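You operate a simulated robot arm through the tools that you are given. There is no shell and no other tool. Be economical: measure what you need, move in short steps, check, and stop when the job is done.

You run a simulated two-armed robot. Do the job below in one go: nothing can be reset, and whatever is moved stays where it is left.

TASK
Put the white and green pad from the top of the steel cart on the low shelf of the right steel shelving. Then open the back door of the side cabinet, put the yellow pad on the upper shelf of the side cabinet and shut the door again. Then take the filling tub from the top of the steel cart and put it on the upper shelf of the left steel shelving. Then close the flour bin lid. Then count the lidded boxes on the top of the parts table, then put as many of the dough lumps from the top of the parts table on the right half of the middle shelf of the left steel shelving. Then fetch the salt bag and stand it on the small baking tray. Do these in the order given. Set down upright: filling tub, salt bag.

Only the result counts: the job must be done as asked and must still hold three seconds after the hand-in. Knocking over, shifting, dropping, spilling or breaking anything else fails it. A push-on lid holds only when it is set on centred and level and pressed home; a screw cap is set on level and turned clockwise until tight.

THE ROBOT
Two 7-joint arms with two-finger parallel grippers on one trunk, on a base that drives. Base frame: it is fixed to the floor where the robot stands at the start and does not move with it; the origin is under the middle of the robot, x ahead of it, y to its left, z up. Units: m, rad, N and s.
The left shoulder is at the start at [0.08, 0.131, 0.947], the right one opposite. With the tool pointing down near the work surface each hand reaches from about 0.4 to 0.86 m from the robot's upright axis, wherever it stands, measured 20 degrees to its own side. Places, roughly: back door of the side cabinet [-2.1, 0.2, 0.7]; dough lump (6x6x5 cm) [0.3, 1.8, 0.9]; dough lump (7x6x5 cm) [0.1, 2.2, 0.9]; filling tub [1, 0, 1]; flour bin lid [1.7, 0.7, 1.1]; lidded box (8x8x4 cm) [-0.2, 2.5, 0.9]; low shelf of the right steel shelving [2.3, 2.6, 0.6]; right half of the middle shelf of the left steel s [1.6, 3.2, 1]; salt bag [1.5, 3, 1.5]; small baking tray (22x17x2 cm) [-0.7, 2.9, 0.8]; upper shelf of the left steel shelving [1.4, 3.4, 1.4]; upper shelf of the side cabinet (19x78 cm) [-2, 0.46, 0.62]; white and green pad (6x5x3 cm) [0.6, 0, 0.9]; yellow pad (7x9x3 cm) [0.7, 0.2, 0.9]. Payload 1.57 kg a hand.
The tool frame of a hand sits at the grasp point between the pads (the TCP): z along the fingers, y along the line on which they close. The tips reach 0.03 m beyond it. Largest opening 0.11 m; finger width 0.024, thickness 0.012; the body of the gripper, 0.048 by 0.112 m, starts 0.078 m behind the TCP.
Orientation is that of the tool frame in the base frame, as [roll, pitch, yaw] about the fixed x, y, z axes, in that order (R = Rz(yaw) Ry(pitch) Rx(roll)). With the fingers straight down and closing along the base's y, the tool's x points along the base's -x, its y along +y and its z along -z.

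THE INTERFACE
- The arms move only by the tool drive_tool. It takes "left_series", "right_series" or both (then of equal length, played together; a hand with none holds still); each is a list of rows, each an object of numbers (a shift or turn left out is 0, a gripper value left out holds the last): "wx", "wy", "wz": the turn, a rotation vector about the tool's x, y, z in units of 5 degrees (1.0 is 5 degrees); "tx", "ty", "tz": the shift along the tool's x, y, z in units of 30 mm (1.0 is 30 mm); "fingers": the closure, from 0 (fully open) to 1 (shut). In form: [{"wx": .., "wy": .., "wz": .., "tx": .., "ty": .., "tz": .., "fingers": ..}, ...]. A call has 1 to 12 rows; each row shifts and turns the commanded pose from where the row before left it, along the tool's axes as they then stand. A call with a number of a shift or a turn outside -1 to 1 is refused whole. Each row takes 0.2 s and may step no farther than 0.05 m and 0.15 rad from the row before; otherwise, or with a gripper value out of range, the whole call is refused. A pose out of reach is approached as far as the arm can. The call stops where the force on the tool passes 40 N (or 10 N more than at its start, if that is more) or the arm is blocked; 0.2 s more then pass. The fingers move at their own pace (about 0.108 m/s each) and stop on an object; they squeeze with about 43 N. The grip force told is the motor's: it shows also when the fingers shut on nothing. Time passes only in rows, and 0.2 s behind the last, so rows that do not move let the fingers close. It gives the time, the measured TCP pose, the force on the tool (base axes), the opening and the grip force at its end, in the units of the frame above (readings bear some noise), with the torque about the TCP (base axes, N m) and any sound that the robot's microphone picked up.
- Cameras (640 x 400 px; columns grow to the right, rows downward): "scene" is now at [-0.0525, 0.0173, 1.4254]; the picture's right is [0.20, -0.98, 0.00], its down [-0.51, -0.10, -0.86] and it looks along [0.84, 0.17, -0.52] (base axes); focal length 261 px, centre (320, 200). "left" rides on the left gripper at [0.07, -0.016, -0.141] in its tool frame; the picture's right is [0.23, 0.97, 0.00], its down [-0.85, 0.20, -0.48] and it looks along [-0.47, 0.11, 0.88] (tool axes); focal length 222 px, centre (320, 200). "right" rides on the right gripper at [0.07, 0.016, -0.141] in its tool frame; the picture's right is [-0.23, 0.97, 0.00], its down [-0.86, -0.20, -0.48] and it looks along [-0.47, -0.11, 0.88] (tool axes); focal length 222 px, centre (320, 200). There is no depth. A picture from a camera that has moved, and an enlarged one, comes with that camera's place and axes in the base frame and with its lens.
- snapshot(camera): a new picture of that camera. No time passes.
- drive_base(legs): drives the robot by 1 to 6 legs, each [ahead, left, turn to the left] in m, m and rad, along the robot's own axes; the way and the turn of a leg run together, so that a leg with both is an arc; at most 1.5 m and 3.142 rad a leg. The arms and the cameras ride along, it lands a little off, and it stops where it bumps. It gives what a move gives.
- aim_head(pan, tilt): turns the head with the scene camera to pan (to the left, within 1.902 rad either way) and tilt (down, from -0.506 to 1.204), counted from straight ahead of the robot. It gives what a move gives.
- zoom(camera, box): a new picture of the part [left, top, right, bottom] of that camera's present view, enlarged. No time passes.
- sign_off(): hands the job in; it is judged then, once.

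Go step by step. Nothing tells you exact positions but the pictures and the camera data: compare them with the known pose of the tool, close in by small moves and look again before you grip or let go. The budget is 217 turns and 208 pictures, counting those below and the enlarged ones. Unless the task says otherwise, let go and move clear before handing in.

The tools are called after "Call:" by a JSON object that holds its "op" and its "data". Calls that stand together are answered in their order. drive_tool: Moves the arms, as the interface text tells. Its arguments: {"type":"object","properties":{"left_series":{"type":"array","items":{"type":"object","properties":{"wx":{"type":"number"},"wy":{"type":"number"},"wz":{"type":"number"},"tx":{"type":"number"},"ty":{"type":"number"},"tz":{"type":"number"},"fingers":{"type":"number"}}}},"right_series":{"type":"array","items":{"type":"object","properties":{"wx":{"type":"number"},"wy":{"type":"number"},"wz":{"type":"number"},"tx":{"type":"number"},"ty":{"type":"number"},"tz":{"type":"number"},"fingers":{"type":"number"}}}}},"required":[]} The other tools are called the same way: drive_base (legs) drives the base; aim_head (pan, tilt) turns the head that bears the scene camera; snapshot (camera) takes a picture; zoom (camera, box) takes an enlarged picture of a part of a camera's view; sign_off () hands the job in.

At the start:

```text
clock: 0.0
left_eef_pos: [0.5541, 0.3275, 1.0628]
left_tool_rot: [3.141, -0.001, 3.141]
left_wrist_force: [0.7, 0.0, -0.3]
left_ft_torque: [-0.04, 0.01, 0.01]
left_gripper_width: 0.1101
left_grip_force: 0.1
right_eef_pos: [0.5197, -0.1754, 1.1033]
right_tool_rot: [-3.141, 0.0, 3.141]
right_wrist_force: [-0.2, -0.8, 0.6]
right_ft_torque: [0.01, -0.02, -0.02]
right_gripper_width: 0.1101
right_grip_force: 0.1
robot x, y, heading: [-0.0028, 0.0005, -0.002]
head pan, tilt: [0.204, 0.545]
```

scene: 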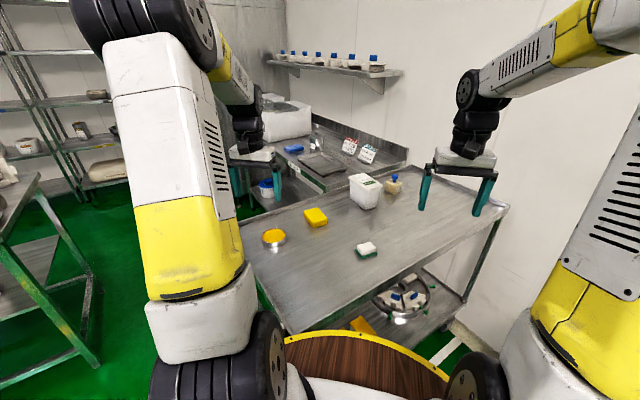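
right: 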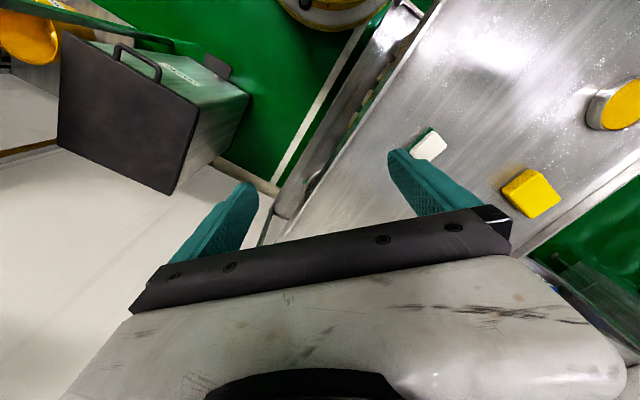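
left: 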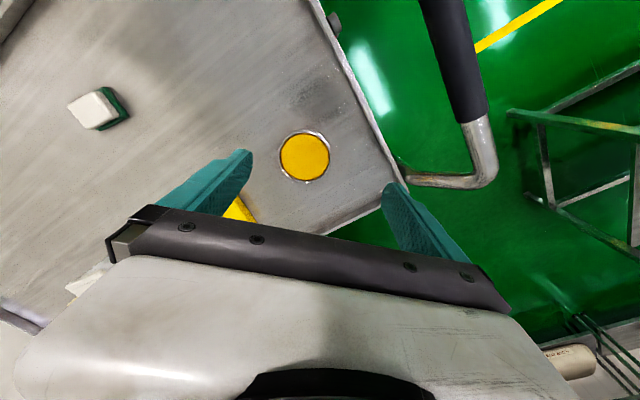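

I see the cart ahead with the white-green pad near (0.57, 0.0), the yellow pad near (0.71, 0.19) and the tub behind them. I'll look around first to learn the room.

Call:
{"op": "aim_head", "data": {"pan": 1.0, "tilt": 0.35}}

Call:
{"op": "snapshot", "data": {"camera": "scene"}}

Call:
{"op": "aim_head", "data": {"pan": 1.9, "tilt": 0.35}}

Call:
{"op": "snapshot", "data": {"camera": "scene"}}

Call:
{"op": "aim_head", "data": {"pan": -1.9, "tilt": 0.35}}

Call:
{"op": "snapshot", "data": {"camera": "scene"}}

Call:
{"op": "aim_head", "data": {"pan": 0.0, "tilt": 0.9}}

Call:
{"op": "snapshot", "data": {"camera": "scene"}}

```text
clock: 1.1
left_eef_pos: [0.5537, 0.3272, 1.0627]
left_tool_rot: [-3.141, -0.001, 3.141]
left_wrist_force: [-0.1, 0.5, -0.2]
left_ft_torque: [0.0, 0.02, 0.01]
left_gripper_width: 0.11
left_grip_force: 0.1
right_eef_pos: [0.5195, -0.1751, 1.1028]
right_tool_rot: [3.141, 0.001, -3.141]
right_wrist_force: [-0.2, 0.0, 0.2]
right_ft_torque: [-0.04, -0.02, 0.0]
right_gripper_width: 0.11
right_grip_force: 0.2
robot x, y, heading: [-0.0046, -0.0026, -0.0]
head pan, tilt: [1.0, 0.351]
```

```text
204 pictures are left
camera scene: at [-0.0902, 0.0774, 1.4432], right [0.84, -0.54, 0.0], down [-0.19, -0.29, -0.94], along [0.51, 0.79, -0.34], focal length 261 px, centre (320, 200)
```

scene: 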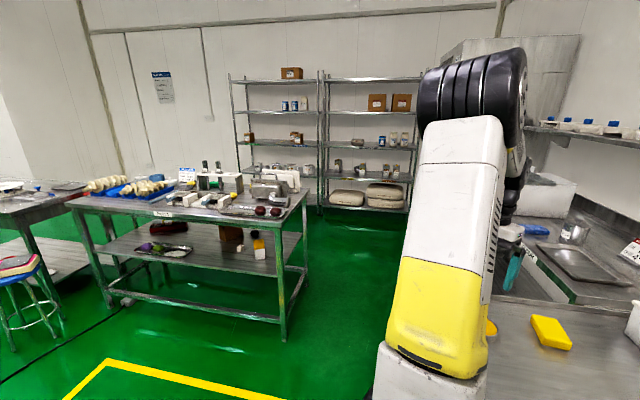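

```text
clock: 2.3
left_eef_pos: [0.5552, 0.3278, 1.0624]
left_tool_rot: [3.141, -0.002, 3.141]
left_wrist_force: [-0.1, 0.2, -1.0]
left_ft_torque: [0.0, 0.0, 0.0]
left_gripper_width: 0.1101
left_grip_force: 0.0
right_eef_pos: [0.5194, -0.1752, 1.1037]
right_tool_rot: [3.142, 0.0, -3.141]
right_wrist_force: [0.6, 0.1, -0.9]
right_ft_torque: [0.01, 0.03, 0.0]
right_gripper_width: 0.1099
right_grip_force: 0.1
robot x, y, heading: [0.0022, -0.0004, 0.003]
head pan, tilt: [1.901, 0.351]
```

```text
203 pictures are left
camera scene: at [-0.1706, 0.0873, 1.4432], right [0.95, 0.32, 0.0], down [0.11, -0.33, -0.94], along [-0.3, 0.89, -0.34], focal length 261 px, centre (320, 200)
```

scene: 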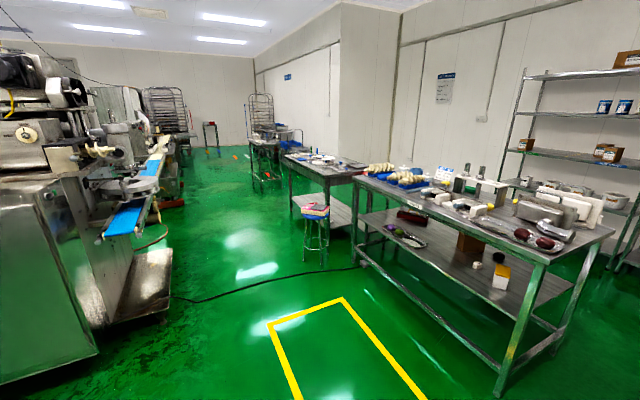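

```text
clock: 5.5
left_eef_pos: [0.5547, 0.3267, 1.0624]
left_tool_rot: [-3.141, 0.0, -3.139]
left_wrist_force: [-0.2, 0.1, -0.3]
left_ft_torque: [0.01, -0.03, 0.01]
left_gripper_width: 0.1101
left_grip_force: 0.1
right_eef_pos: [0.5208, -0.1749, 1.1035]
right_tool_rot: [-3.141, 0.0, 3.14]
right_wrist_force: [-0.1, -0.2, 0.6]
right_ft_torque: [-0.02, -0.06, -0.01]
right_gripper_width: 0.1098
right_grip_force: 0.0
robot x, y, heading: [0.0004, -0.0024, 0.003]
head pan, tilt: [-1.901, 0.351]
```

```text
202 pictures are left
camera scene: at [-0.1706, -0.089, 1.4432], right [-0.95, 0.32, 0.0], down [0.11, 0.33, -0.94], along [-0.3, -0.89, -0.34], focal length 261 px, centre (320, 200)
```

scene: 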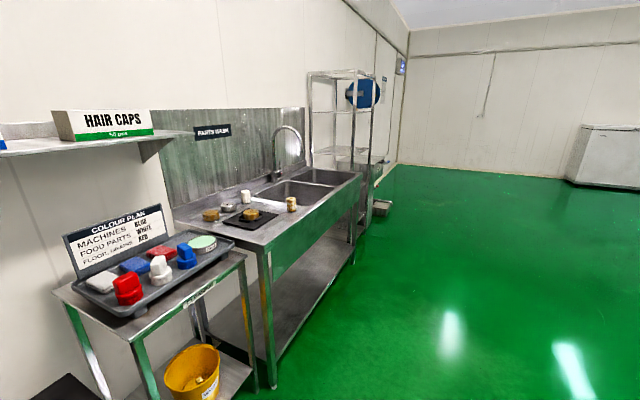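

```text
clock: 7.3
left_eef_pos: [0.555, 0.3265, 1.0616]
left_tool_rot: [-3.141, 0.0, 3.142]
left_wrist_force: [-0.1, -0.1, -0.7]
left_ft_torque: [0.02, 0.02, 0.01]
left_gripper_width: 0.11
left_grip_force: 0.0
right_eef_pos: [0.5197, -0.176, 1.1029]
right_tool_rot: [-3.141, 0.0, 3.14]
right_wrist_force: [0.8, -0.7, -0.4]
right_ft_torque: [0.0, -0.02, 0.01]
right_gripper_width: 0.11
right_grip_force: 0.0
robot x, y, heading: [-0.0021, -0.0004, 0.004]
head pan, tilt: [0.0, 0.901]
```

```text
201 pictures are left
camera scene: at [-0.065, -0.0009, 1.3957], right [0.0, -1.0, 0.0], down [-0.78, 0.0, -0.62], along [0.62, 0.0, -0.78], focal length 261 px, centre (320, 200)
```

scene: 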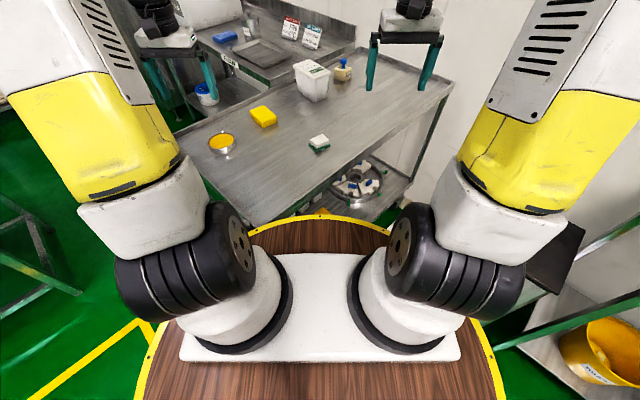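

The room is mapped: parts table to the left, shelving beyond it, the cabinet behind. Now a close look at the cart items.

Call:
{"op": "zoom", "data": {"camera": "scene", "box": [180, 40, 420, 190]}}

```text
2.67 times, centred on (300, 115) of scene
camera zoom: at [-0.065, -0.0009, 1.3957], right [0.0, -1.0, 0.0], down [-0.78, 0.0, -0.62], along [0.62, 0.0, -0.78], focal length 697 px, centre (373, 427)
```

zoom: 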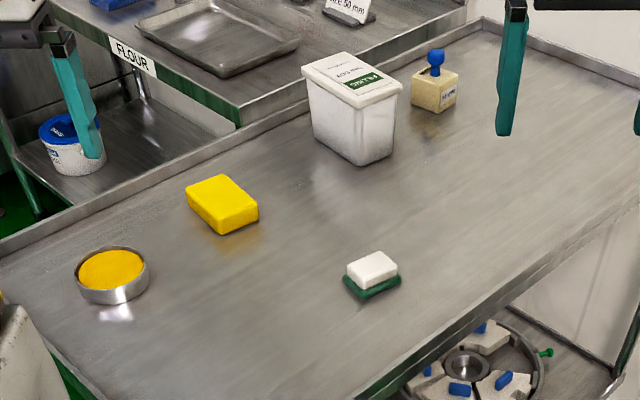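

The pad's top is at about z 0.862 near (0.61, 0.0), turned about 30°. I turn the right hand to that yaw and pitch it 45° forward, so that the same pose will suit the shelf later.

Call:
{"op": "drive_tool", "data": {"right_series": [{"wz": -1}, {"wz": -1}, {"wz": -1}, {"wz": -1}, {"wz": -1}, {"wz": -1}, {"wy": -1}, {"wy": -1}, {"wy": -1}, {"wy": -1}, {"wy": -1}, {"wy": -1}]}}

Call:
{"op": "drive_tool", "data": {"right_series": [{"wy": -1}, {"wy": -1}, {"wy": -1}]}}

Call:
{"op": "snapshot", "data": {"camera": "right"}}

Call:
{"op": "snapshot", "data": {"camera": "scene"}}

```text
clock: 9.9
left_eef_pos: [0.5562, 0.328, 1.0615]
left_tool_rot: [-3.14, 0.001, -3.141]
left_wrist_force: [0.4, 0.2, 0.9]
left_ft_torque: [0.01, -0.01, -0.01]
left_gripper_width: 0.1097
left_grip_force: 0.1
right_eef_pos: [0.5209, -0.1763, 1.1037]
right_tool_rot: [-3.141, 0.526, -2.617]
right_wrist_force: [-0.8, -0.2, -0.8]
right_ft_torque: [-0.01, 0.0, -0.02]
right_gripper_width: 0.1099
right_grip_force: 0.0
robot x, y, heading: [0.0007, -0.0019, 0.002]
head pan, tilt: [0.0, 0.901]
```

```text
clock: 10.7
left_eef_pos: [0.5546, 0.3271, 1.0628]
left_tool_rot: [-3.142, 0.0, 3.141]
left_wrist_force: [-0.8, -0.3, 0.2]
left_ft_torque: [-0.03, 0.01, 0.02]
left_gripper_width: 0.1099
left_grip_force: 0.1
right_eef_pos: [0.5208, -0.1746, 1.1042]
right_tool_rot: [3.141, 0.785, -2.619]
right_wrist_force: [-0.2, -0.1, -0.3]
right_ft_torque: [0.01, 0.02, -0.02]
right_gripper_width: 0.1098
right_grip_force: 0.1
robot x, y, heading: [0.0017, 0.0002, -0.001]
head pan, tilt: [0.0, 0.901]
```

```text
199 pictures are left
camera right: at [0.3822, -0.2364, 1.1542], right [-0.35, 0.92, 0.16], down [0.33, -0.04, 0.94], along [0.88, 0.38, -0.29], focal length 222 px, centre (320, 200)
```

right: 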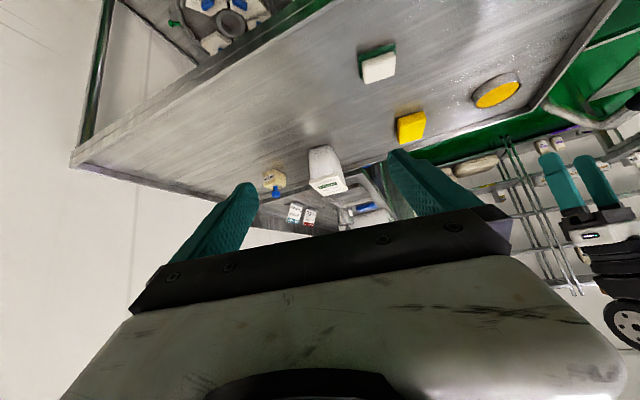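

```text
198 pictures are left
camera scene: at [-0.065, -0.0008, 1.3957], right [0.0, -1.0, 0.0], down [-0.78, 0.0, -0.62], along [0.62, 0.0, -0.78], focal length 261 px, centre (320, 200)
```

scene: 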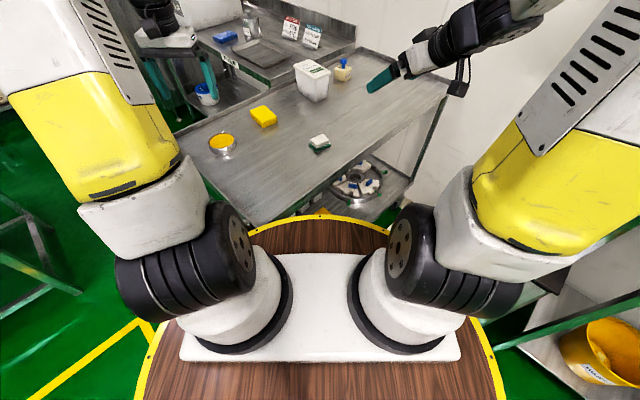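

Pad confirmed near (0.60, 0.0). I move to a pre-grasp point 9 cm back along the tool axis and look.

Call:
{"op": "drive_tool", "data": {"right_series": [{"tx": 0.37, "ty": 0.625, "tz": 0.99}, {"tx": 0.37, "ty": 0.625, "tz": 0.99}, {"tx": 0.37, "ty": 0.625, "tz": 0.99}, {"tx": 0.37, "ty": 0.625, "tz": 0.99}, {"tx": 0.37, "ty": 0.625, "tz": 0.99}, {"tx": 0.37, "ty": 0.625, "tz": 0.99}]}}

Call:
{"op": "snapshot", "data": {"camera": "right"}}

Call:
{"op": "zoom", "data": {"camera": "scene", "box": [220, 60, 440, 200]}}

```text
clock: 12.1
left_eef_pos: [0.5547, 0.3264, 1.0617]
left_tool_rot: [-3.141, -0.001, -3.141]
left_wrist_force: [1.1, 0.3, 0.1]
left_ft_torque: [0.04, -0.05, -0.01]
left_gripper_width: 0.11
left_grip_force: 0.0
right_eef_pos: [0.5318, -0.0394, 0.9295]
right_tool_rot: [-3.139, 0.787, -2.618]
right_wrist_force: [-0.6, -0.5, 1.0]
right_ft_torque: [0.02, -0.01, -0.01]
right_gripper_width: 0.11
right_grip_force: 0.0
robot x, y, heading: [-0.0013, 0.0056, -0.001]
head pan, tilt: [0.0, 0.901]
```

```text
197 pictures are left
camera right: at [0.3926, -0.1003, 0.9806], right [-0.35, 0.92, 0.16], down [0.33, -0.04, 0.94], along [0.88, 0.38, -0.29], focal length 222 px, centre (320, 200)
```

right: 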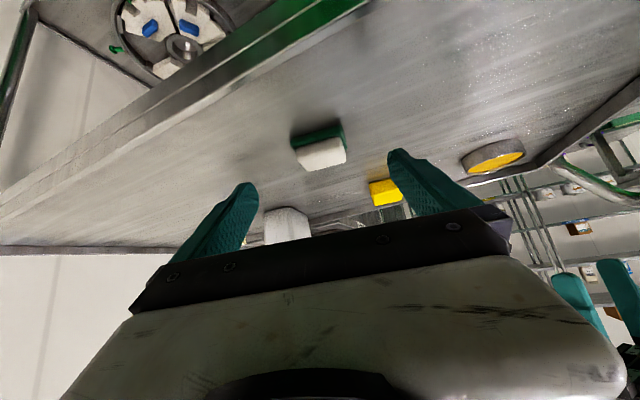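

```text
2.86 times, centred on (330, 130) of scene
camera zoom: at [-0.0654, -0.0013, 1.3956], right [0.0, -1.0, 0.0], down [-0.78, 0.0, -0.62], along [0.62, 0.0, -0.78], focal length 746 px, centre (291, 400)
```

zoom: 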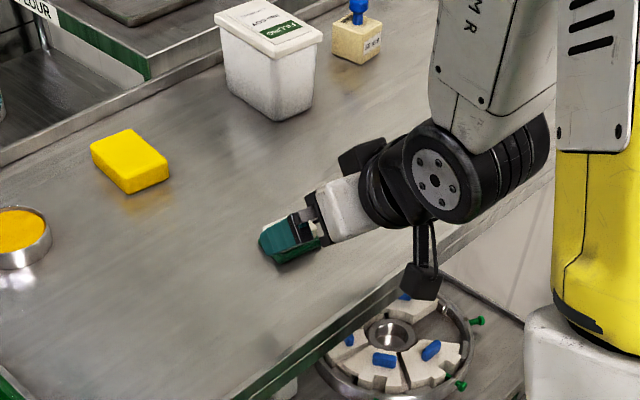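

The hand is lined up laterally with the pad within 1 mm. I advance to the pad and close.

Call:
{"op": "drive_tool", "data": {"right_series": [{"tx": -0.085, "tz": 0.833}, {"tx": -0.085, "tz": 0.833}, {"tx": -0.085, "tz": 0.833}, {"tx": -0.085, "tz": 0.833}]}}

Call:
{"op": "snapshot", "data": {"camera": "right"}}

Call:
{"op": "zoom", "data": {"camera": "scene", "box": [260, 80, 420, 180]}}

```text
clock: 13.1
left_eef_pos: [0.5541, 0.3268, 1.0617]
left_tool_rot: [-3.141, 0.001, 3.141]
left_wrist_force: [0.2, -0.8, 0.4]
left_ft_torque: [0.01, 0.05, 0.0]
left_gripper_width: 0.1097
left_grip_force: 0.0
right_eef_pos: [0.6007, -0.0007, 0.8688]
right_tool_rot: [-3.14, 0.79, -2.618]
right_wrist_force: [-18.7, -6.6, 29.3]
right_ft_torque: [-0.63, 0.06, -0.21]
right_gripper_width: 0.1099
right_grip_force: 0.1
robot x, y, heading: [-0.0018, 0.0012, -0.004]
head pan, tilt: [0.0, 0.901]
```

```text
195 pictures are left
camera right: at [0.4621, -0.0621, 0.9199], right [-0.35, 0.92, 0.16], down [0.33, -0.04, 0.94], along [0.88, 0.38, -0.29], focal length 222 px, centre (320, 200)
```

right: 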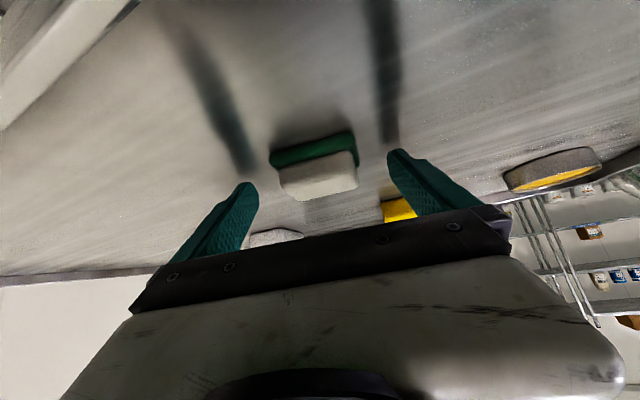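

```text
4.00 times, centred on (340, 130) of scene
camera zoom: at [-0.066, -0.0011, 1.3956], right [0.0, -1.0, 0.0], down [-0.78, 0.0, -0.62], along [0.62, 0.0, -0.78], focal length 1045 px, centre (240, 480)
```

zoom: 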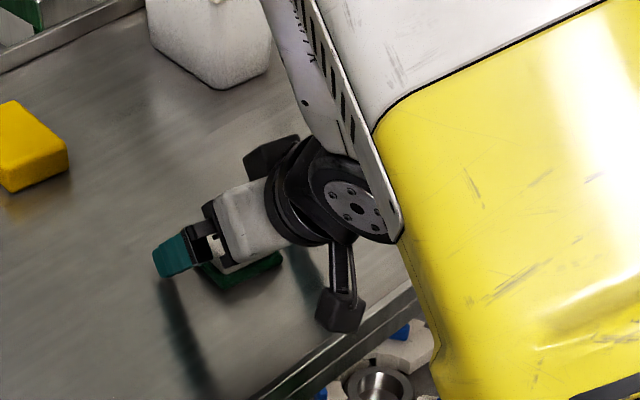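

The tips touch the cart at TCP z 0.869, so the top is at about 0.838. The pad is between the fingers, so I lift 3 mm and close.

Call:
{"op": "drive_tool", "data": {"right_series": [{"tx": -0.08, "tz": -0.08}, {"fingers": 1}, {"fingers": 1}, {"fingers": 1}, {"fingers": 1}]}}

Call:
{"op": "snapshot", "data": {"camera": "right"}}

```text
clock: 14.3
left_eef_pos: [0.5545, 0.328, 1.0622]
left_tool_rot: [-3.141, -0.001, 3.141]
left_wrist_force: [-0.1, 0.7, 0.7]
left_ft_torque: [-0.01, 0.03, 0.01]
left_gripper_width: 0.1101
left_grip_force: 0.0
right_eef_pos: [0.6005, 0.0006, 0.8716]
right_tool_rot: [-3.14, 0.785, -2.618]
right_wrist_force: [-0.3, 0.6, -0.5]
right_ft_torque: [0.02, -0.01, 0.0]
right_gripper_width: 0.0594
right_grip_force: 42.7
robot x, y, heading: [-0.0004, -0.0021, -0.002]
head pan, tilt: [0.0, 0.901]
```

```text
193 pictures are left
camera right: at [0.462, -0.0613, 0.922], right [-0.35, 0.92, 0.16], down [0.33, -0.04, 0.94], along [0.88, 0.38, -0.29], focal length 222 px, centre (320, 200)
```

right: 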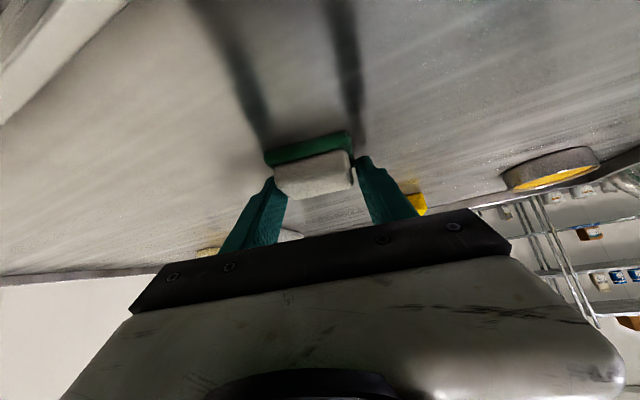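

Pad gripped (59 mm wide). I lift it clear, then turn toward the shelving, since the room seems to be set at about 45° to my frame.

Call:
{"op": "drive_tool", "data": {"right_series": [{"tx": -0.94, "tz": -0.94}, {"tx": -0.94, "tz": -0.94}, {"tx": -0.94, "tz": -0.94}, {"tx": -0.94, "tz": -0.94}, {"tx": -0.94, "tz": -0.94}, {"tx": -0.94, "tz": -0.94}]}}

Call:
{"op": "aim_head", "data": {"pan": 0.0, "tilt": 0.4}}

Call:
{"op": "drive_base", "data": {"legs": [[-0.1, 0.05, 0], [0, 0, 0.785]]}}

Call:
{"op": "snapshot", "data": {"camera": "scene"}}

```text
clock: 15.7
left_eef_pos: [0.5556, 0.3272, 1.0619]
left_tool_rot: [-3.141, 0.001, -3.141]
left_wrist_force: [0.8, 0.0, -0.5]
left_ft_torque: [-0.03, 0.04, 0.02]
left_gripper_width: 0.1098
left_grip_force: 0.1
right_eef_pos: [0.6002, 0.0013, 1.1097]
right_tool_rot: [-3.141, 0.786, -2.617]
right_wrist_force: [0.2, -0.2, -0.9]
right_ft_torque: [-0.03, -0.01, -0.02]
right_gripper_width: 0.0592
right_grip_force: 42.6
robot x, y, heading: [0.0048, 0.0002, 0.0]
head pan, tilt: [0.0, 0.901]
```

```text
clock: 16.7
left_eef_pos: [0.556, 0.3275, 1.0616]
left_tool_rot: [-3.141, 0.001, 3.142]
left_wrist_force: [-0.1, -0.2, 0.0]
left_ft_torque: [0.0, 0.02, -0.01]
left_gripper_width: 0.1098
left_grip_force: 0.1
right_eef_pos: [0.6005, 0.0007, 1.1094]
right_tool_rot: [-3.14, 0.786, -2.618]
right_wrist_force: [-0.3, -0.1, -0.8]
right_ft_torque: [-0.02, 0.0, 0.0]
right_gripper_width: 0.059
right_grip_force: 43.4
robot x, y, heading: [0.0025, -0.0005, 0.002]
head pan, tilt: [0.0, 0.4]
```

```text
clock: 20.0
left_eef_pos: [0.0483, 0.6759, 1.062]
left_tool_rot: [3.14, -0.002, -2.336]
left_wrist_force: [-0.7, -0.4, 0.1]
left_ft_torque: [0.0, -0.01, -0.01]
left_gripper_width: 0.1099
left_grip_force: 0.1
right_eef_pos: [0.3154, 0.4845, 1.1102]
right_tool_rot: [3.14, 0.787, -1.81]
right_wrist_force: [0.2, 0.0, 0.2]
right_ft_torque: [0.02, 0.0, 0.02]
right_gripper_width: 0.0587
right_grip_force: 42.8
robot x, y, heading: [-0.1005, 0.0511, 0.808]
head pan, tilt: [0.0, 0.4]
```

```text
192 pictures are left
camera scene: at [-0.1329, 0.015, 1.4387], right [0.72, -0.69, 0.0], down [-0.27, -0.28, -0.92], along [0.64, 0.66, -0.39], focal length 261 px, centre (320, 200)
```

scene: 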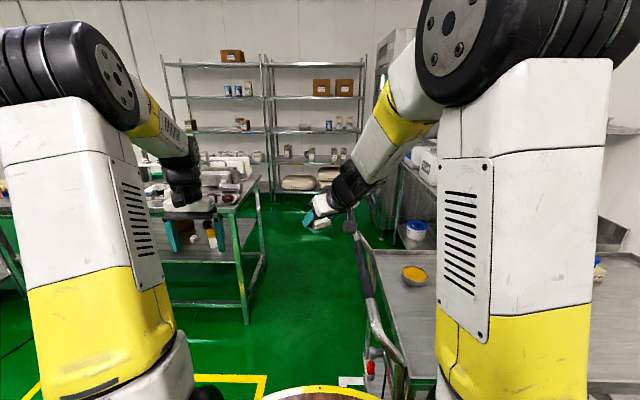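

I face the shelving squarely. The cart handle juts toward my right front and the table corner is to the left, so I raise the left hand and weave between them.

Call:
{"op": "drive_tool", "data": {"left_series": [{"tz": -1}, {"tz": -1}, {"tz": -1}, {"tz": -1}, {"tz": -1}, {"tz": -1}]}}

Call:
{"op": "drive_base", "data": {"legs": [[0, 0.32, -0.022], [0.7, 0.04, 0]]}}

Call:
{"op": "aim_head", "data": {"pan": 0.0, "tilt": 0.7}}

Call:
{"op": "snapshot", "data": {"camera": "scene"}}

```text
clock: 21.4
left_eef_pos: [0.0501, 0.6755, 1.2421]
left_tool_rot: [3.141, 0.0, -2.336]
left_wrist_force: [-0.3, 0.0, -0.1]
left_ft_torque: [-0.02, 0.01, -0.03]
left_gripper_width: 0.1098
left_grip_force: 0.1
right_eef_pos: [0.3161, 0.4827, 1.1085]
right_tool_rot: [-3.141, 0.786, -1.813]
right_wrist_force: [0.5, 0.4, 0.4]
right_ft_torque: [-0.02, -0.02, -0.03]
right_gripper_width: 0.0584
right_grip_force: 42.6
robot x, y, heading: [-0.0974, 0.0448, 0.806]
head pan, tilt: [0.0, 0.4]
```

```text
clock: 26.9
left_eef_pos: [0.2984, 1.4179, 1.2422]
left_tool_rot: [3.142, -0.001, -2.357]
left_wrist_force: [0.3, 0.6, -0.4]
left_ft_torque: [-0.02, 0.0, 0.0]
left_gripper_width: 0.1101
left_grip_force: 0.0
right_eef_pos: [0.5588, 1.2198, 1.109]
right_tool_rot: [-3.141, 0.786, -1.835]
right_wrist_force: [-0.6, -0.1, -0.6]
right_ft_torque: [0.01, 0.01, -0.01]
right_gripper_width: 0.0586
right_grip_force: 43.2
robot x, y, heading: [0.1347, 0.7962, 0.782]
head pan, tilt: [0.0, 0.4]
```

```text
clock: 27.8
left_eef_pos: [0.2973, 1.4184, 1.2412]
left_tool_rot: [-3.141, -0.001, -2.358]
left_wrist_force: [0.8, 0.2, -0.6]
left_ft_torque: [0.0, 0.02, -0.02]
left_gripper_width: 0.11
left_grip_force: 0.0
right_eef_pos: [0.5594, 1.2197, 1.1088]
right_tool_rot: [3.141, 0.784, -1.834]
right_wrist_force: [0.1, -0.3, -1.2]
right_ft_torque: [-0.01, -0.03, 0.01]
right_gripper_width: 0.0586
right_grip_force: 43.5
robot x, y, heading: [0.136, 0.7976, 0.786]
head pan, tilt: [0.0, 0.7]
```

```text
191 pictures are left
camera scene: at [0.0949, 0.7566, 1.4119], right [0.71, -0.71, 0.0], down [-0.46, -0.45, -0.77], along [0.54, 0.54, -0.64], focal length 261 px, centre (320, 200)
```

scene: 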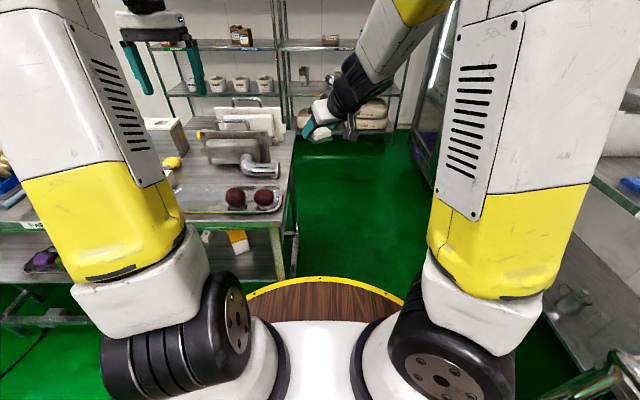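

The table's right corner is about 0.55 m ahead-left and the handle 0.46 m right. I go through the gap diagonally, then straight on.

Call:
{"op": "drive_base", "data": {"legs": [[0.33, -0.165, 0], [0.35, -0.26, 0]]}}

Call:
{"op": "aim_head", "data": {"pan": 0.0, "tilt": 0.45}}

Call:
{"op": "snapshot", "data": {"camera": "scene"}}

```text
clock: 32.3
left_eef_pos: [1.077, 1.5936, 1.2419]
left_tool_rot: [-3.141, 0.001, -2.362]
left_wrist_force: [-0.3, -0.6, -0.2]
left_ft_torque: [-0.01, -0.04, -0.01]
left_gripper_width: 0.1101
left_grip_force: 0.0
right_eef_pos: [1.3377, 1.3952, 1.1086]
right_tool_rot: [-3.141, 0.784, -1.84]
right_wrist_force: [0.3, 0.2, -0.3]
right_ft_torque: [-0.03, -0.02, 0.01]
right_gripper_width: 0.0587
right_grip_force: 42.1
robot x, y, heading: [0.9149, 0.976, 0.781]
head pan, tilt: [0.0, 0.7]
```

```text
clock: 33.1
left_eef_pos: [1.0769, 1.5937, 1.2426]
left_tool_rot: [3.141, 0.001, -2.364]
left_wrist_force: [-0.4, 0.3, -0.5]
left_ft_torque: [0.0, -0.01, 0.0]
left_gripper_width: 0.1097
left_grip_force: 0.0
right_eef_pos: [1.3388, 1.3948, 1.1096]
right_tool_rot: [-3.142, 0.784, -1.839]
right_wrist_force: [-0.4, 0.4, -0.5]
right_ft_torque: [0.02, -0.05, -0.03]
right_gripper_width: 0.0584
right_grip_force: 43.4
robot x, y, heading: [0.9144, 0.9728, 0.781]
head pan, tilt: [0.0, 0.45]
```

```text
190 pictures are left
camera scene: at [0.877, 0.9379, 1.4339], right [0.7, -0.71, 0.0], down [-0.31, -0.31, -0.9], along [0.64, 0.63, -0.44], focal length 261 px, centre (320, 200)
```

scene: 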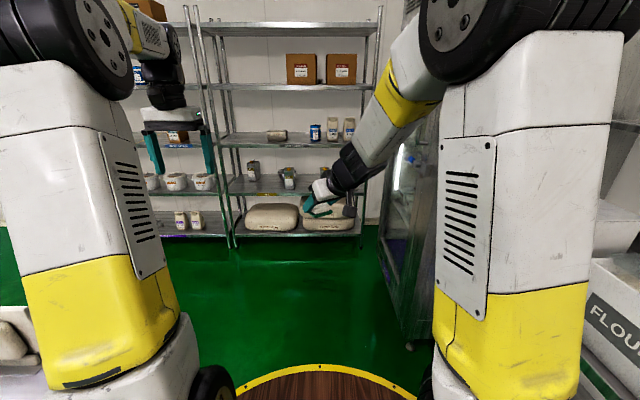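

The right shelving is straight ahead, with a glass cabinet to the right of the aisle. I move closer to see the low shelf.

Call:
{"op": "drive_base", "data": {"legs": [[0.65, 0.08, 0]]}}

Call:
{"op": "aim_head", "data": {"pan": 0.0, "tilt": 0.55}}

Call:
{"op": "snapshot", "data": {"camera": "scene"}}

```text
clock: 36.8
left_eef_pos: [1.479, 2.1116, 1.243]
left_tool_rot: [-3.141, -0.001, -2.355]
left_wrist_force: [-0.2, -0.1, 0.4]
left_ft_torque: [-0.01, -0.02, 0.0]
left_gripper_width: 0.11
left_grip_force: 0.1
right_eef_pos: [1.7412, 1.9146, 1.1099]
right_tool_rot: [3.141, 0.785, -1.832]
right_wrist_force: [-0.1, -1.0, -0.8]
right_ft_torque: [0.0, -0.01, -0.03]
right_gripper_width: 0.0587
right_grip_force: 43.2
robot x, y, heading: [1.3186, 1.4904, 0.787]
head pan, tilt: [0.0, 0.45]
```

```text
clock: 37.4
left_eef_pos: [1.4801, 2.1115, 1.2417]
left_tool_rot: [-3.139, 0.0, -2.354]
left_wrist_force: [0.1, 0.0, -0.3]
left_ft_torque: [-0.03, 0.0, 0.02]
left_gripper_width: 0.11
left_grip_force: 0.2
right_eef_pos: [1.7412, 1.9155, 1.1101]
right_tool_rot: [3.14, 0.785, -1.83]
right_wrist_force: [-0.8, -0.3, 0.3]
right_ft_torque: [-0.01, -0.03, -0.01]
right_gripper_width: 0.0586
right_grip_force: 43.2
robot x, y, heading: [1.3174, 1.4887, 0.785]
head pan, tilt: [0.0, 0.55]
```

```text
189 pictures are left
camera scene: at [1.2827, 1.4527, 1.425], right [0.71, -0.71, 0.0], down [-0.37, -0.37, -0.85], along [0.6, 0.6, -0.52], focal length 261 px, centre (320, 200)
```

scene: 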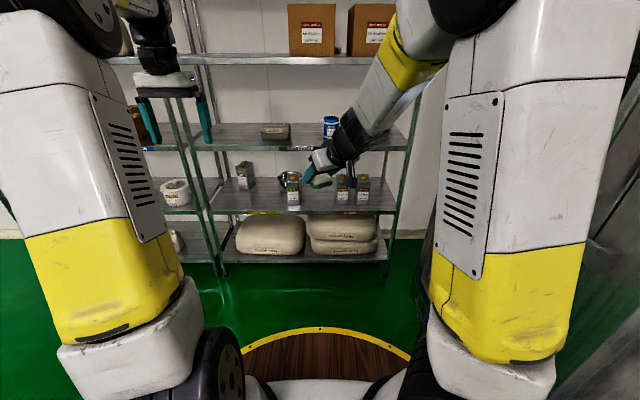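

Call:
{"op": "zoom", "data": {"camera": "scene", "box": [200, 140, 408, 270]}}

Call:
{"op": "snapshot", "data": {"camera": "right"}}

```text
3.08 times, centred on (304, 205) of scene
camera zoom: at [1.2827, 1.4527, 1.425], right [0.71, -0.71, 0.0], down [-0.37, -0.37, -0.85], along [0.6, 0.6, -0.52], focal length 804 px, centre (369, 185)
```

zoom: 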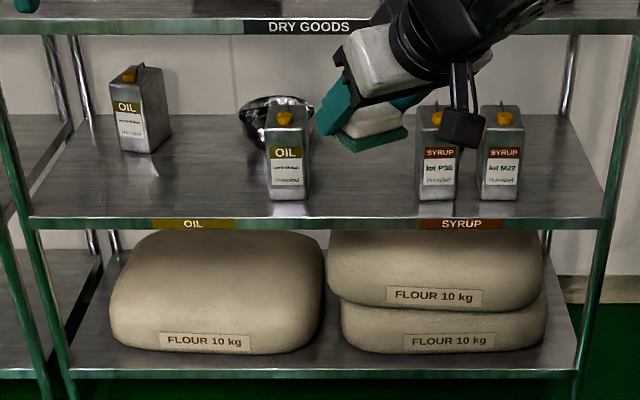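

```text
187 pictures are left
camera right: at [1.6869, 1.7743, 1.1598], right [-0.9, 0.41, 0.16], down [0.26, 0.21, 0.94], along [0.35, 0.89, -0.29], focal length 222 px, centre (320, 200)
```

right: 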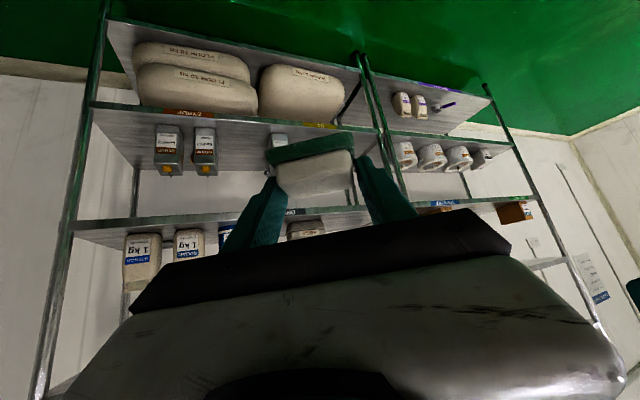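

From two views, the low shelf is at z ≈ 0.56 with its front edge about 1.24 m beyond my axis. There is free room left of the middle oil can. I drive there, square the hand up and lower it.

Call:
{"op": "drive_base", "data": {"legs": [[0.25, 0, 0], [0, 0.43, 0]]}}

Call:
{"op": "drive_tool", "data": {"right_series": [{"wx": 0.707, "wz": 0.707}, {"wx": 0.707, "wz": 0.707}, {"wx": 0.707, "wz": 0.707}, {"wx": 0.707, "wz": 0.707}, {"wx": 0.707, "wz": 0.707}, {"wx": 0.707, "wz": 0.707}]}}

Call:
{"op": "drive_tool", "data": {"right_series": [{"tx": 0.92, "tz": 0.92}, {"tx": 0.92, "tz": 0.92}, {"tx": 0.92, "tz": 0.92}, {"tx": 0.92, "tz": 0.92}, {"tx": 0.92, "tz": 0.92}, {"tx": 0.92, "tz": 0.92}, {"tx": 0.92, "tz": 0.92}, {"tx": 0.92, "tz": 0.92}, {"tx": 0.92, "tz": 0.92}, {"tx": 0.92, "tz": 0.92}]}}

Call:
{"op": "snapshot", "data": {"camera": "scene"}}

Call:
{"op": "snapshot", "data": {"camera": "right"}}

```text
clock: 41.5
left_eef_pos: [1.3615, 2.588, 1.2424]
left_tool_rot: [3.141, -0.001, -2.353]
left_wrist_force: [0.6, 0.5, 0.1]
left_ft_torque: [-0.01, 0.01, -0.01]
left_gripper_width: 0.1101
left_grip_force: 0.0
right_eef_pos: [1.6239, 2.3914, 1.1095]
right_tool_rot: [-3.142, 0.785, -1.829]
right_wrist_force: [-0.8, -0.5, -0.6]
right_ft_torque: [-0.04, 0.0, 0.01]
right_gripper_width: 0.0586
right_grip_force: 42.6
robot x, y, heading: [1.2004, 1.9643, 0.787]
head pan, tilt: [0.0, 0.55]
```

```text
clock: 42.9
left_eef_pos: [1.3615, 2.5887, 1.2403]
left_tool_rot: [3.141, 0.0, -2.355]
left_wrist_force: [0.8, -0.5, 0.0]
left_ft_torque: [0.04, -0.02, -0.01]
left_gripper_width: 0.1098
left_grip_force: 0.0
right_eef_pos: [1.6237, 2.3903, 1.1096]
right_tool_rot: [3.139, 0.787, -2.356]
right_wrist_force: [0.1, -0.5, -0.3]
right_ft_torque: [0.02, 0.01, 0.04]
right_gripper_width: 0.0586
right_grip_force: 43.0
robot x, y, heading: [1.2051, 1.9615, 0.789]
head pan, tilt: [0.0, 0.55]
```

```text
clock: 45.0
left_eef_pos: [1.3607, 2.5879, 1.2409]
left_tool_rot: [-3.141, 0.001, -2.356]
left_wrist_force: [-0.3, 0.2, 0.7]
left_ft_torque: [0.05, -0.02, -0.02]
left_gripper_width: 0.1101
left_grip_force: 0.1
right_eef_pos: [1.6204, 2.3906, 0.717]
right_tool_rot: [3.141, 0.786, -2.353]
right_wrist_force: [0.1, -0.7, -0.3]
right_ft_torque: [-0.01, 0.01, -0.01]
right_gripper_width: 0.0586
right_grip_force: 43.0
robot x, y, heading: [1.2031, 1.9669, 0.791]
head pan, tilt: [0.0, 0.55]
```

```text
186 pictures are left
camera scene: at [1.164, 1.9289, 1.4249], right [0.71, -0.71, 0.0], down [-0.37, -0.37, -0.85], along [0.6, 0.6, -0.52], focal length 261 px, centre (320, 200)
```

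scene: 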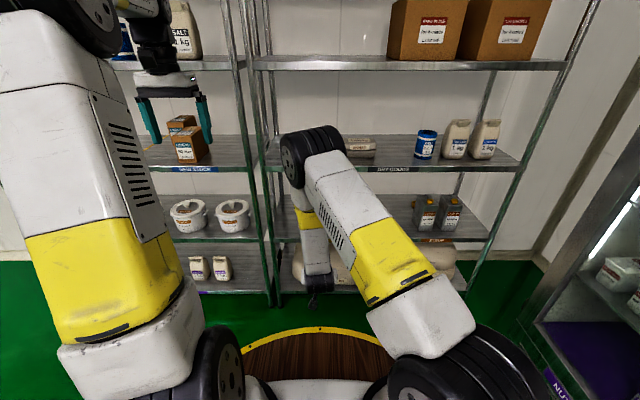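

```text
185 pictures are left
camera right: at [1.5038, 2.2958, 0.7677], right [-0.58, 0.8, 0.16], down [0.33, 0.05, 0.94], along [0.75, 0.6, -0.29], focal length 222 px, centre (320, 200)
```

right: 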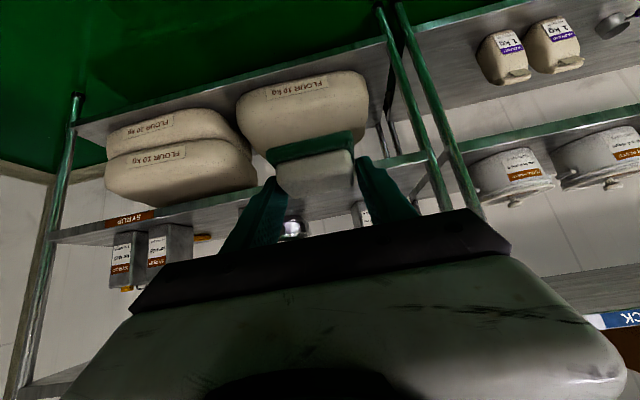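

The elbow sits high and forward, so I reach the arm out to about 0.8 m ahead and lower it in free space, then check.

Call:
{"op": "drive_tool", "data": {"right_series": [{"tx": -0.295, "tz": 0.88}, {"tx": -0.295, "tz": 0.88}, {"tx": -0.295, "tz": 0.88}, {"tx": -0.295, "tz": 0.88}, {"tx": -0.295, "tz": 0.88}, {"tx": -0.295, "tz": 0.88}, {"tx": -0.295, "tz": 0.88}, {"tx": -0.295, "tz": 0.88}]}}

Call:
{"op": "snapshot", "data": {"camera": "scene"}}

Call:
{"op": "snapshot", "data": {"camera": "right"}}

```text
clock: 46.9
left_eef_pos: [1.3611, 2.588, 1.2421]
left_tool_rot: [-3.141, 0.0, -2.354]
left_wrist_force: [0.7, -0.1, 0.0]
left_ft_torque: [0.0, -0.02, -0.01]
left_gripper_width: 0.1096
left_grip_force: 0.1
right_eef_pos: [1.7644, 2.5326, 0.6198]
right_tool_rot: [3.141, 0.785, -2.355]
right_wrist_force: [0.5, 0.2, 0.2]
right_ft_torque: [0.0, 0.0, 0.0]
right_gripper_width: 0.0586
right_grip_force: 42.6
robot x, y, heading: [1.1988, 1.966, 0.788]
head pan, tilt: [0.0, 0.55]
```

```text
184 pictures are left
camera scene: at [1.1641, 1.929, 1.4249], right [0.71, -0.71, 0.0], down [-0.37, -0.37, -0.85], along [0.6, 0.6, -0.52], focal length 261 px, centre (320, 200)
```

scene: 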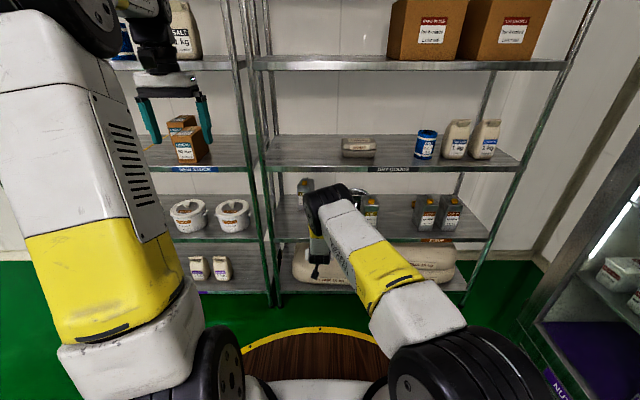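

```text
183 pictures are left
camera right: at [1.6461, 2.4375, 0.67], right [-0.58, 0.8, 0.16], down [0.33, 0.05, 0.94], along [0.75, 0.6, -0.29], focal length 222 px, centre (320, 200)
```

right: 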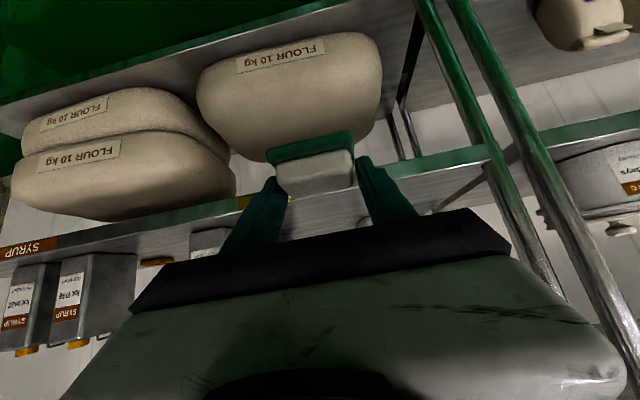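

Call:
{"op": "zoom", "data": {"camera": "right", "box": [180, 100, 500, 300]}}

```text
2.00 times, centred on (340, 200) of right
camera zoom: at [1.6461, 2.4375, 0.67], right [-0.58, 0.8, 0.16], down [0.33, 0.05, 0.94], along [0.75, 0.6, -0.29], focal length 444 px, centre (280, 200)
```

zoom: 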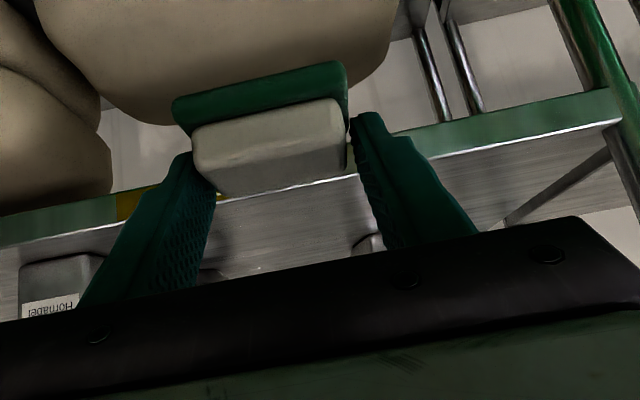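

The shelf top is at about z 0.558 and the pad rides about 3 cm above it. I drive in 0.26 m.

Call:
{"op": "drive_base", "data": {"legs": [[0.26, -0.03, 0]]}}

Call:
{"op": "snapshot", "data": {"camera": "right"}}

Call:
{"op": "snapshot", "data": {"camera": "scene"}}

```text
clock: 48.7
left_eef_pos: [1.5698, 2.7523, 1.2419]
left_tool_rot: [-3.141, 0.0, -2.358]
left_wrist_force: [-0.8, -0.2, -0.4]
left_ft_torque: [0.01, 0.03, 0.01]
left_gripper_width: 0.1101
left_grip_force: 0.0
right_eef_pos: [1.9722, 2.6951, 0.6198]
right_tool_rot: [3.14, 0.784, -2.354]
right_wrist_force: [-0.8, -0.5, -1.5]
right_ft_torque: [0.01, 0.0, -0.02]
right_gripper_width: 0.0586
right_grip_force: 42.8
robot x, y, heading: [1.4086, 2.1339, 0.785]
head pan, tilt: [0.0, 0.55]
```

```text
181 pictures are left
camera right: at [1.8545, 2.6009, 0.6702], right [-0.57, 0.8, 0.16], down [0.33, 0.05, 0.94], along [0.75, 0.59, -0.29], focal length 222 px, centre (320, 200)
```

right: 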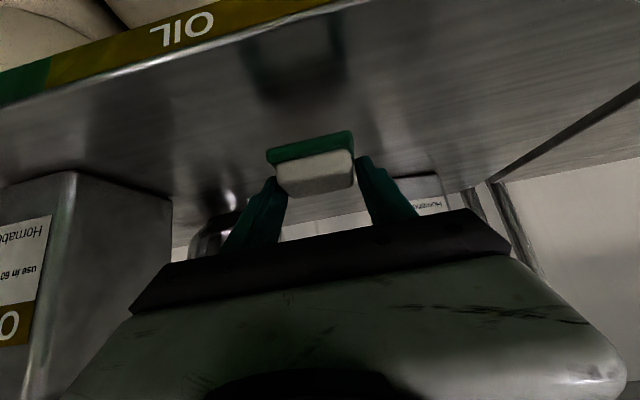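

```text
180 pictures are left
camera scene: at [1.3711, 2.0941, 1.4249], right [0.71, -0.71, 0.0], down [-0.37, -0.37, -0.85], along [0.6, 0.6, -0.52], focal length 261 px, centre (320, 200)
```

scene: 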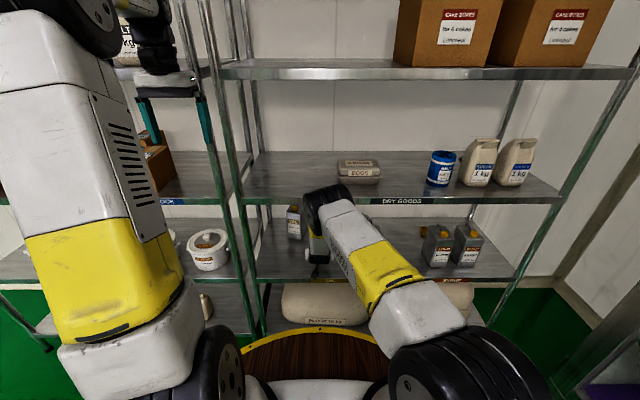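

Above a clear spot. I lower to the shelf.

Call:
{"op": "drive_tool", "data": {"right_series": [{"tx": 0.2, "tz": 0.2}, {"tx": 0.2, "tz": 0.2}, {"tx": 0.2, "tz": 0.2}, {}]}}

Call:
{"op": "zoom", "data": {"camera": "right", "box": [180, 60, 440, 230]}}

```text
clock: 49.7
left_eef_pos: [1.5714, 2.7506, 1.2415]
left_tool_rot: [-3.141, -0.001, -2.357]
left_wrist_force: [0.8, 0.1, 0.9]
left_ft_torque: [0.0, 0.01, 0.0]
left_gripper_width: 0.1102
left_grip_force: 0.0
right_eef_pos: [1.9723, 2.6938, 0.5935]
right_tool_rot: [3.141, 0.785, -2.355]
right_wrist_force: [0.1, -0.9, 0.2]
right_ft_torque: [0.0, 0.02, 0.0]
right_gripper_width: 0.0585
right_grip_force: 43.0
robot x, y, heading: [1.4059, 2.1312, 0.788]
head pan, tilt: [0.0, 0.55]
```

```text
2.35 times, centred on (310, 145) of right
camera zoom: at [1.8545, 2.5996, 0.645], right [-0.57, 0.8, 0.16], down [0.33, 0.05, 0.94], along [0.75, 0.59, -0.29], focal length 523 px, centre (344, 329)
```

zoom: 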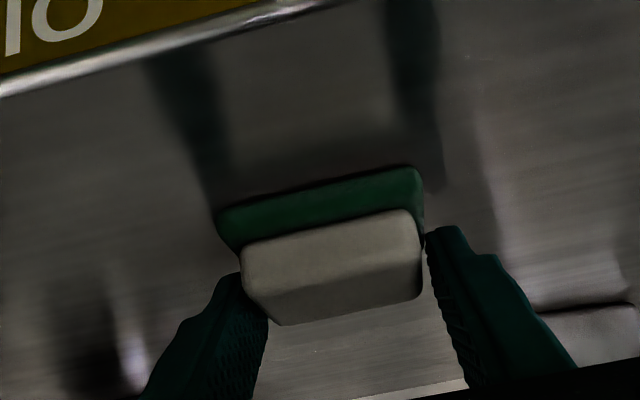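

Call:
{"op": "drive_tool", "data": {"right_series": [{"tx": 0.06, "tz": 0.06}, {"tx": 0.06, "tz": 0.06}, {}]}}

```text
clock: 50.5
left_eef_pos: [1.5707, 2.7523, 1.2421]
left_tool_rot: [-3.141, 0.001, -2.357]
left_wrist_force: [0.2, -0.1, -0.7]
left_ft_torque: [0.0, 0.01, 0.0]
left_gripper_width: 0.1101
left_grip_force: 0.0
right_eef_pos: [1.9736, 2.6962, 0.5907]
right_tool_rot: [-3.141, 0.791, -2.355]
right_wrist_force: [-0.3, -2.7, 17.2]
right_ft_torque: [-0.19, 0.21, 0.0]
right_gripper_width: 0.0586
right_grip_force: 43.1
robot x, y, heading: [1.4059, 2.1315, 0.783]
head pan, tilt: [0.0, 0.55]
```

Pad is touching down. Release and back out.

Call:
{"op": "drive_tool", "data": {"right_series": [{"fingers": 0.25}, {"fingers": 0.25}, {"fingers": 0.25}, {"tz": -0.9}, {"tz": -0.9}, {"tx": 0.5, "tz": -0.7}, {"tx": 0.5, "tz": -0.7}, {"tx": 0.5, "tz": -0.7}]}}

Call:
{"op": "snapshot", "data": {"camera": "right"}}

```text
clock: 52.3
left_eef_pos: [1.5697, 2.7523, 1.2411]
left_tool_rot: [-3.14, -0.001, -2.359]
left_wrist_force: [0.8, 0.0, -0.2]
left_ft_torque: [-0.02, 0.03, -0.01]
left_gripper_width: 0.1102
left_grip_force: 0.0
right_eef_pos: [1.8902, 2.6149, 0.6392]
right_tool_rot: [-3.141, 0.787, -2.358]
right_wrist_force: [-0.4, -0.8, 0.2]
right_ft_torque: [0.02, 0.02, 0.04]
right_gripper_width: 0.0826
right_grip_force: 0.0
robot x, y, heading: [1.4105, 2.1304, 0.782]
head pan, tilt: [0.0, 0.55]
```

```text
178 pictures are left
camera right: at [1.7721, 2.5205, 0.6905], right [-0.57, 0.8, 0.16], down [0.33, 0.05, 0.94], along [0.75, 0.59, -0.29], focal length 222 px, centre (320, 200)
```

right: 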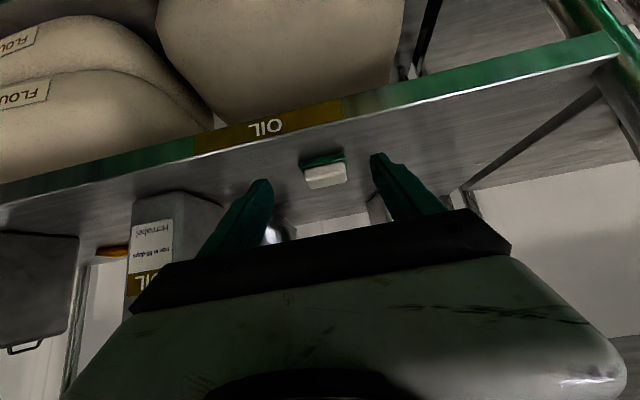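

The pad sits on the low shelf. Now I back out, raise the right hand, return to the cart's far side and turn round toward the yellow pad.

Call:
{"op": "drive_base", "data": {"legs": [[-0.35, 0, 0]]}}

Call:
{"op": "drive_tool", "data": {"right_series": [{"tx": -0.95, "tz": -0.95}, {"tx": -0.95, "tz": -0.95}, {"tx": -0.95, "tz": -0.95}, {"tx": -0.95, "tz": -0.95}, {"tx": -0.95, "tz": -0.95}, {"tx": -0.95, "tz": -0.95}, {"tx": -0.95, "tz": -0.95}, {"tx": -0.95, "tz": -0.95}, {"tx": -0.95, "tz": -0.95}, {"tx": -0.95, "tz": -0.95}, {"tx": -0.95, "tz": -0.95}, {"tx": -0.95, "tz": -0.95}]}}

Call:
{"op": "drive_tool", "data": {"right_series": [{"tx": -0.11, "tz": -0.9, "fingers": 0}, {"tx": -0.11, "tz": -0.9}, {"tx": -0.11, "tz": -0.9}, {"tx": -0.11, "tz": -0.9}, {"tx": -0.11, "tz": -0.9}, {"tx": -0.11, "tz": -0.9}]}}

Call:
{"op": "aim_head", "data": {"pan": 0.75, "tilt": 0.3}}

Call:
{"op": "snapshot", "data": {"camera": "scene"}}

```text
clock: 54.6
left_eef_pos: [1.3188, 2.5014, 1.2415]
left_tool_rot: [-3.141, 0.0, -2.36]
left_wrist_force: [0.6, 0.1, 0.0]
left_ft_torque: [0.04, 0.0, -0.03]
left_gripper_width: 0.1099
left_grip_force: 0.0
right_eef_pos: [1.64, 2.3635, 0.6405]
right_tool_rot: [-3.141, 0.786, -2.358]
right_wrist_force: [0.3, 0.1, -0.8]
right_ft_torque: [0.0, 0.02, -0.03]
right_gripper_width: 0.0823
right_grip_force: 0.0
robot x, y, heading: [1.1549, 1.8822, 0.787]
head pan, tilt: [0.0, 0.55]
```

```text
clock: 57.2
left_eef_pos: [1.3185, 2.501, 1.2422]
left_tool_rot: [3.141, 0.001, -2.36]
left_wrist_force: [-0.1, 0.3, -0.2]
left_ft_torque: [0.0, 0.02, 0.03]
left_gripper_width: 0.11
left_grip_force: 0.1
right_eef_pos: [1.6395, 2.3632, 1.1223]
right_tool_rot: [-3.141, 0.785, -2.359]
right_wrist_force: [-0.1, 1.2, -0.3]
right_ft_torque: [0.0, 0.0, 0.05]
right_gripper_width: 0.0823
right_grip_force: 0.1
robot x, y, heading: [1.1547, 1.8784, 0.779]
head pan, tilt: [0.0, 0.55]
```

```text
clock: 58.6
left_eef_pos: [1.3196, 2.5006, 1.2413]
left_tool_rot: [-3.141, 0.0, -2.359]
left_wrist_force: [-0.1, 1.0, 0.2]
left_ft_torque: [0.01, 0.0, 0.02]
left_gripper_width: 0.1099
left_grip_force: 0.0
right_eef_pos: [1.5679, 2.2923, 1.2512]
right_tool_rot: [3.141, 0.785, -2.36]
right_wrist_force: [0.1, -0.7, -0.9]
right_ft_torque: [0.01, 0.0, 0.0]
right_gripper_width: 0.1099
right_grip_force: 0.0
robot x, y, heading: [1.1578, 1.8804, 0.783]
head pan, tilt: [0.0, 0.55]
```

```text
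clock: 59.7
left_eef_pos: [1.3192, 2.5012, 1.2417]
left_tool_rot: [-3.14, 0.001, -2.36]
left_wrist_force: [-0.3, 0.5, 0.6]
left_ft_torque: [0.0, 0.0, -0.03]
left_gripper_width: 0.11
left_grip_force: 0.1
right_eef_pos: [1.5672, 2.2911, 1.2506]
right_tool_rot: [3.141, 0.786, -2.357]
right_wrist_force: [-0.1, 0.2, -0.2]
right_ft_torque: [0.0, -0.02, -0.03]
right_gripper_width: 0.11
right_grip_force: 0.1
robot x, y, heading: [1.1571, 1.8768, 0.783]
head pan, tilt: [0.75, 0.3]
```

```text
177 pictures are left
camera scene: at [1.0585, 1.873, 1.4479], right [1.0, -0.04, 0.0], down [-0.01, -0.3, -0.96], along [0.04, 0.95, -0.3], focal length 261 px, centre (320, 200)
```

scene: 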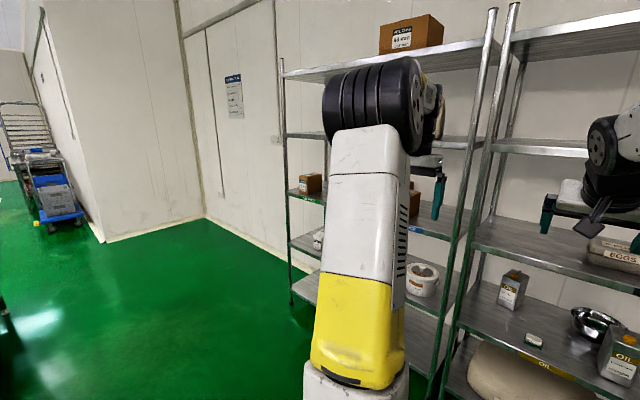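

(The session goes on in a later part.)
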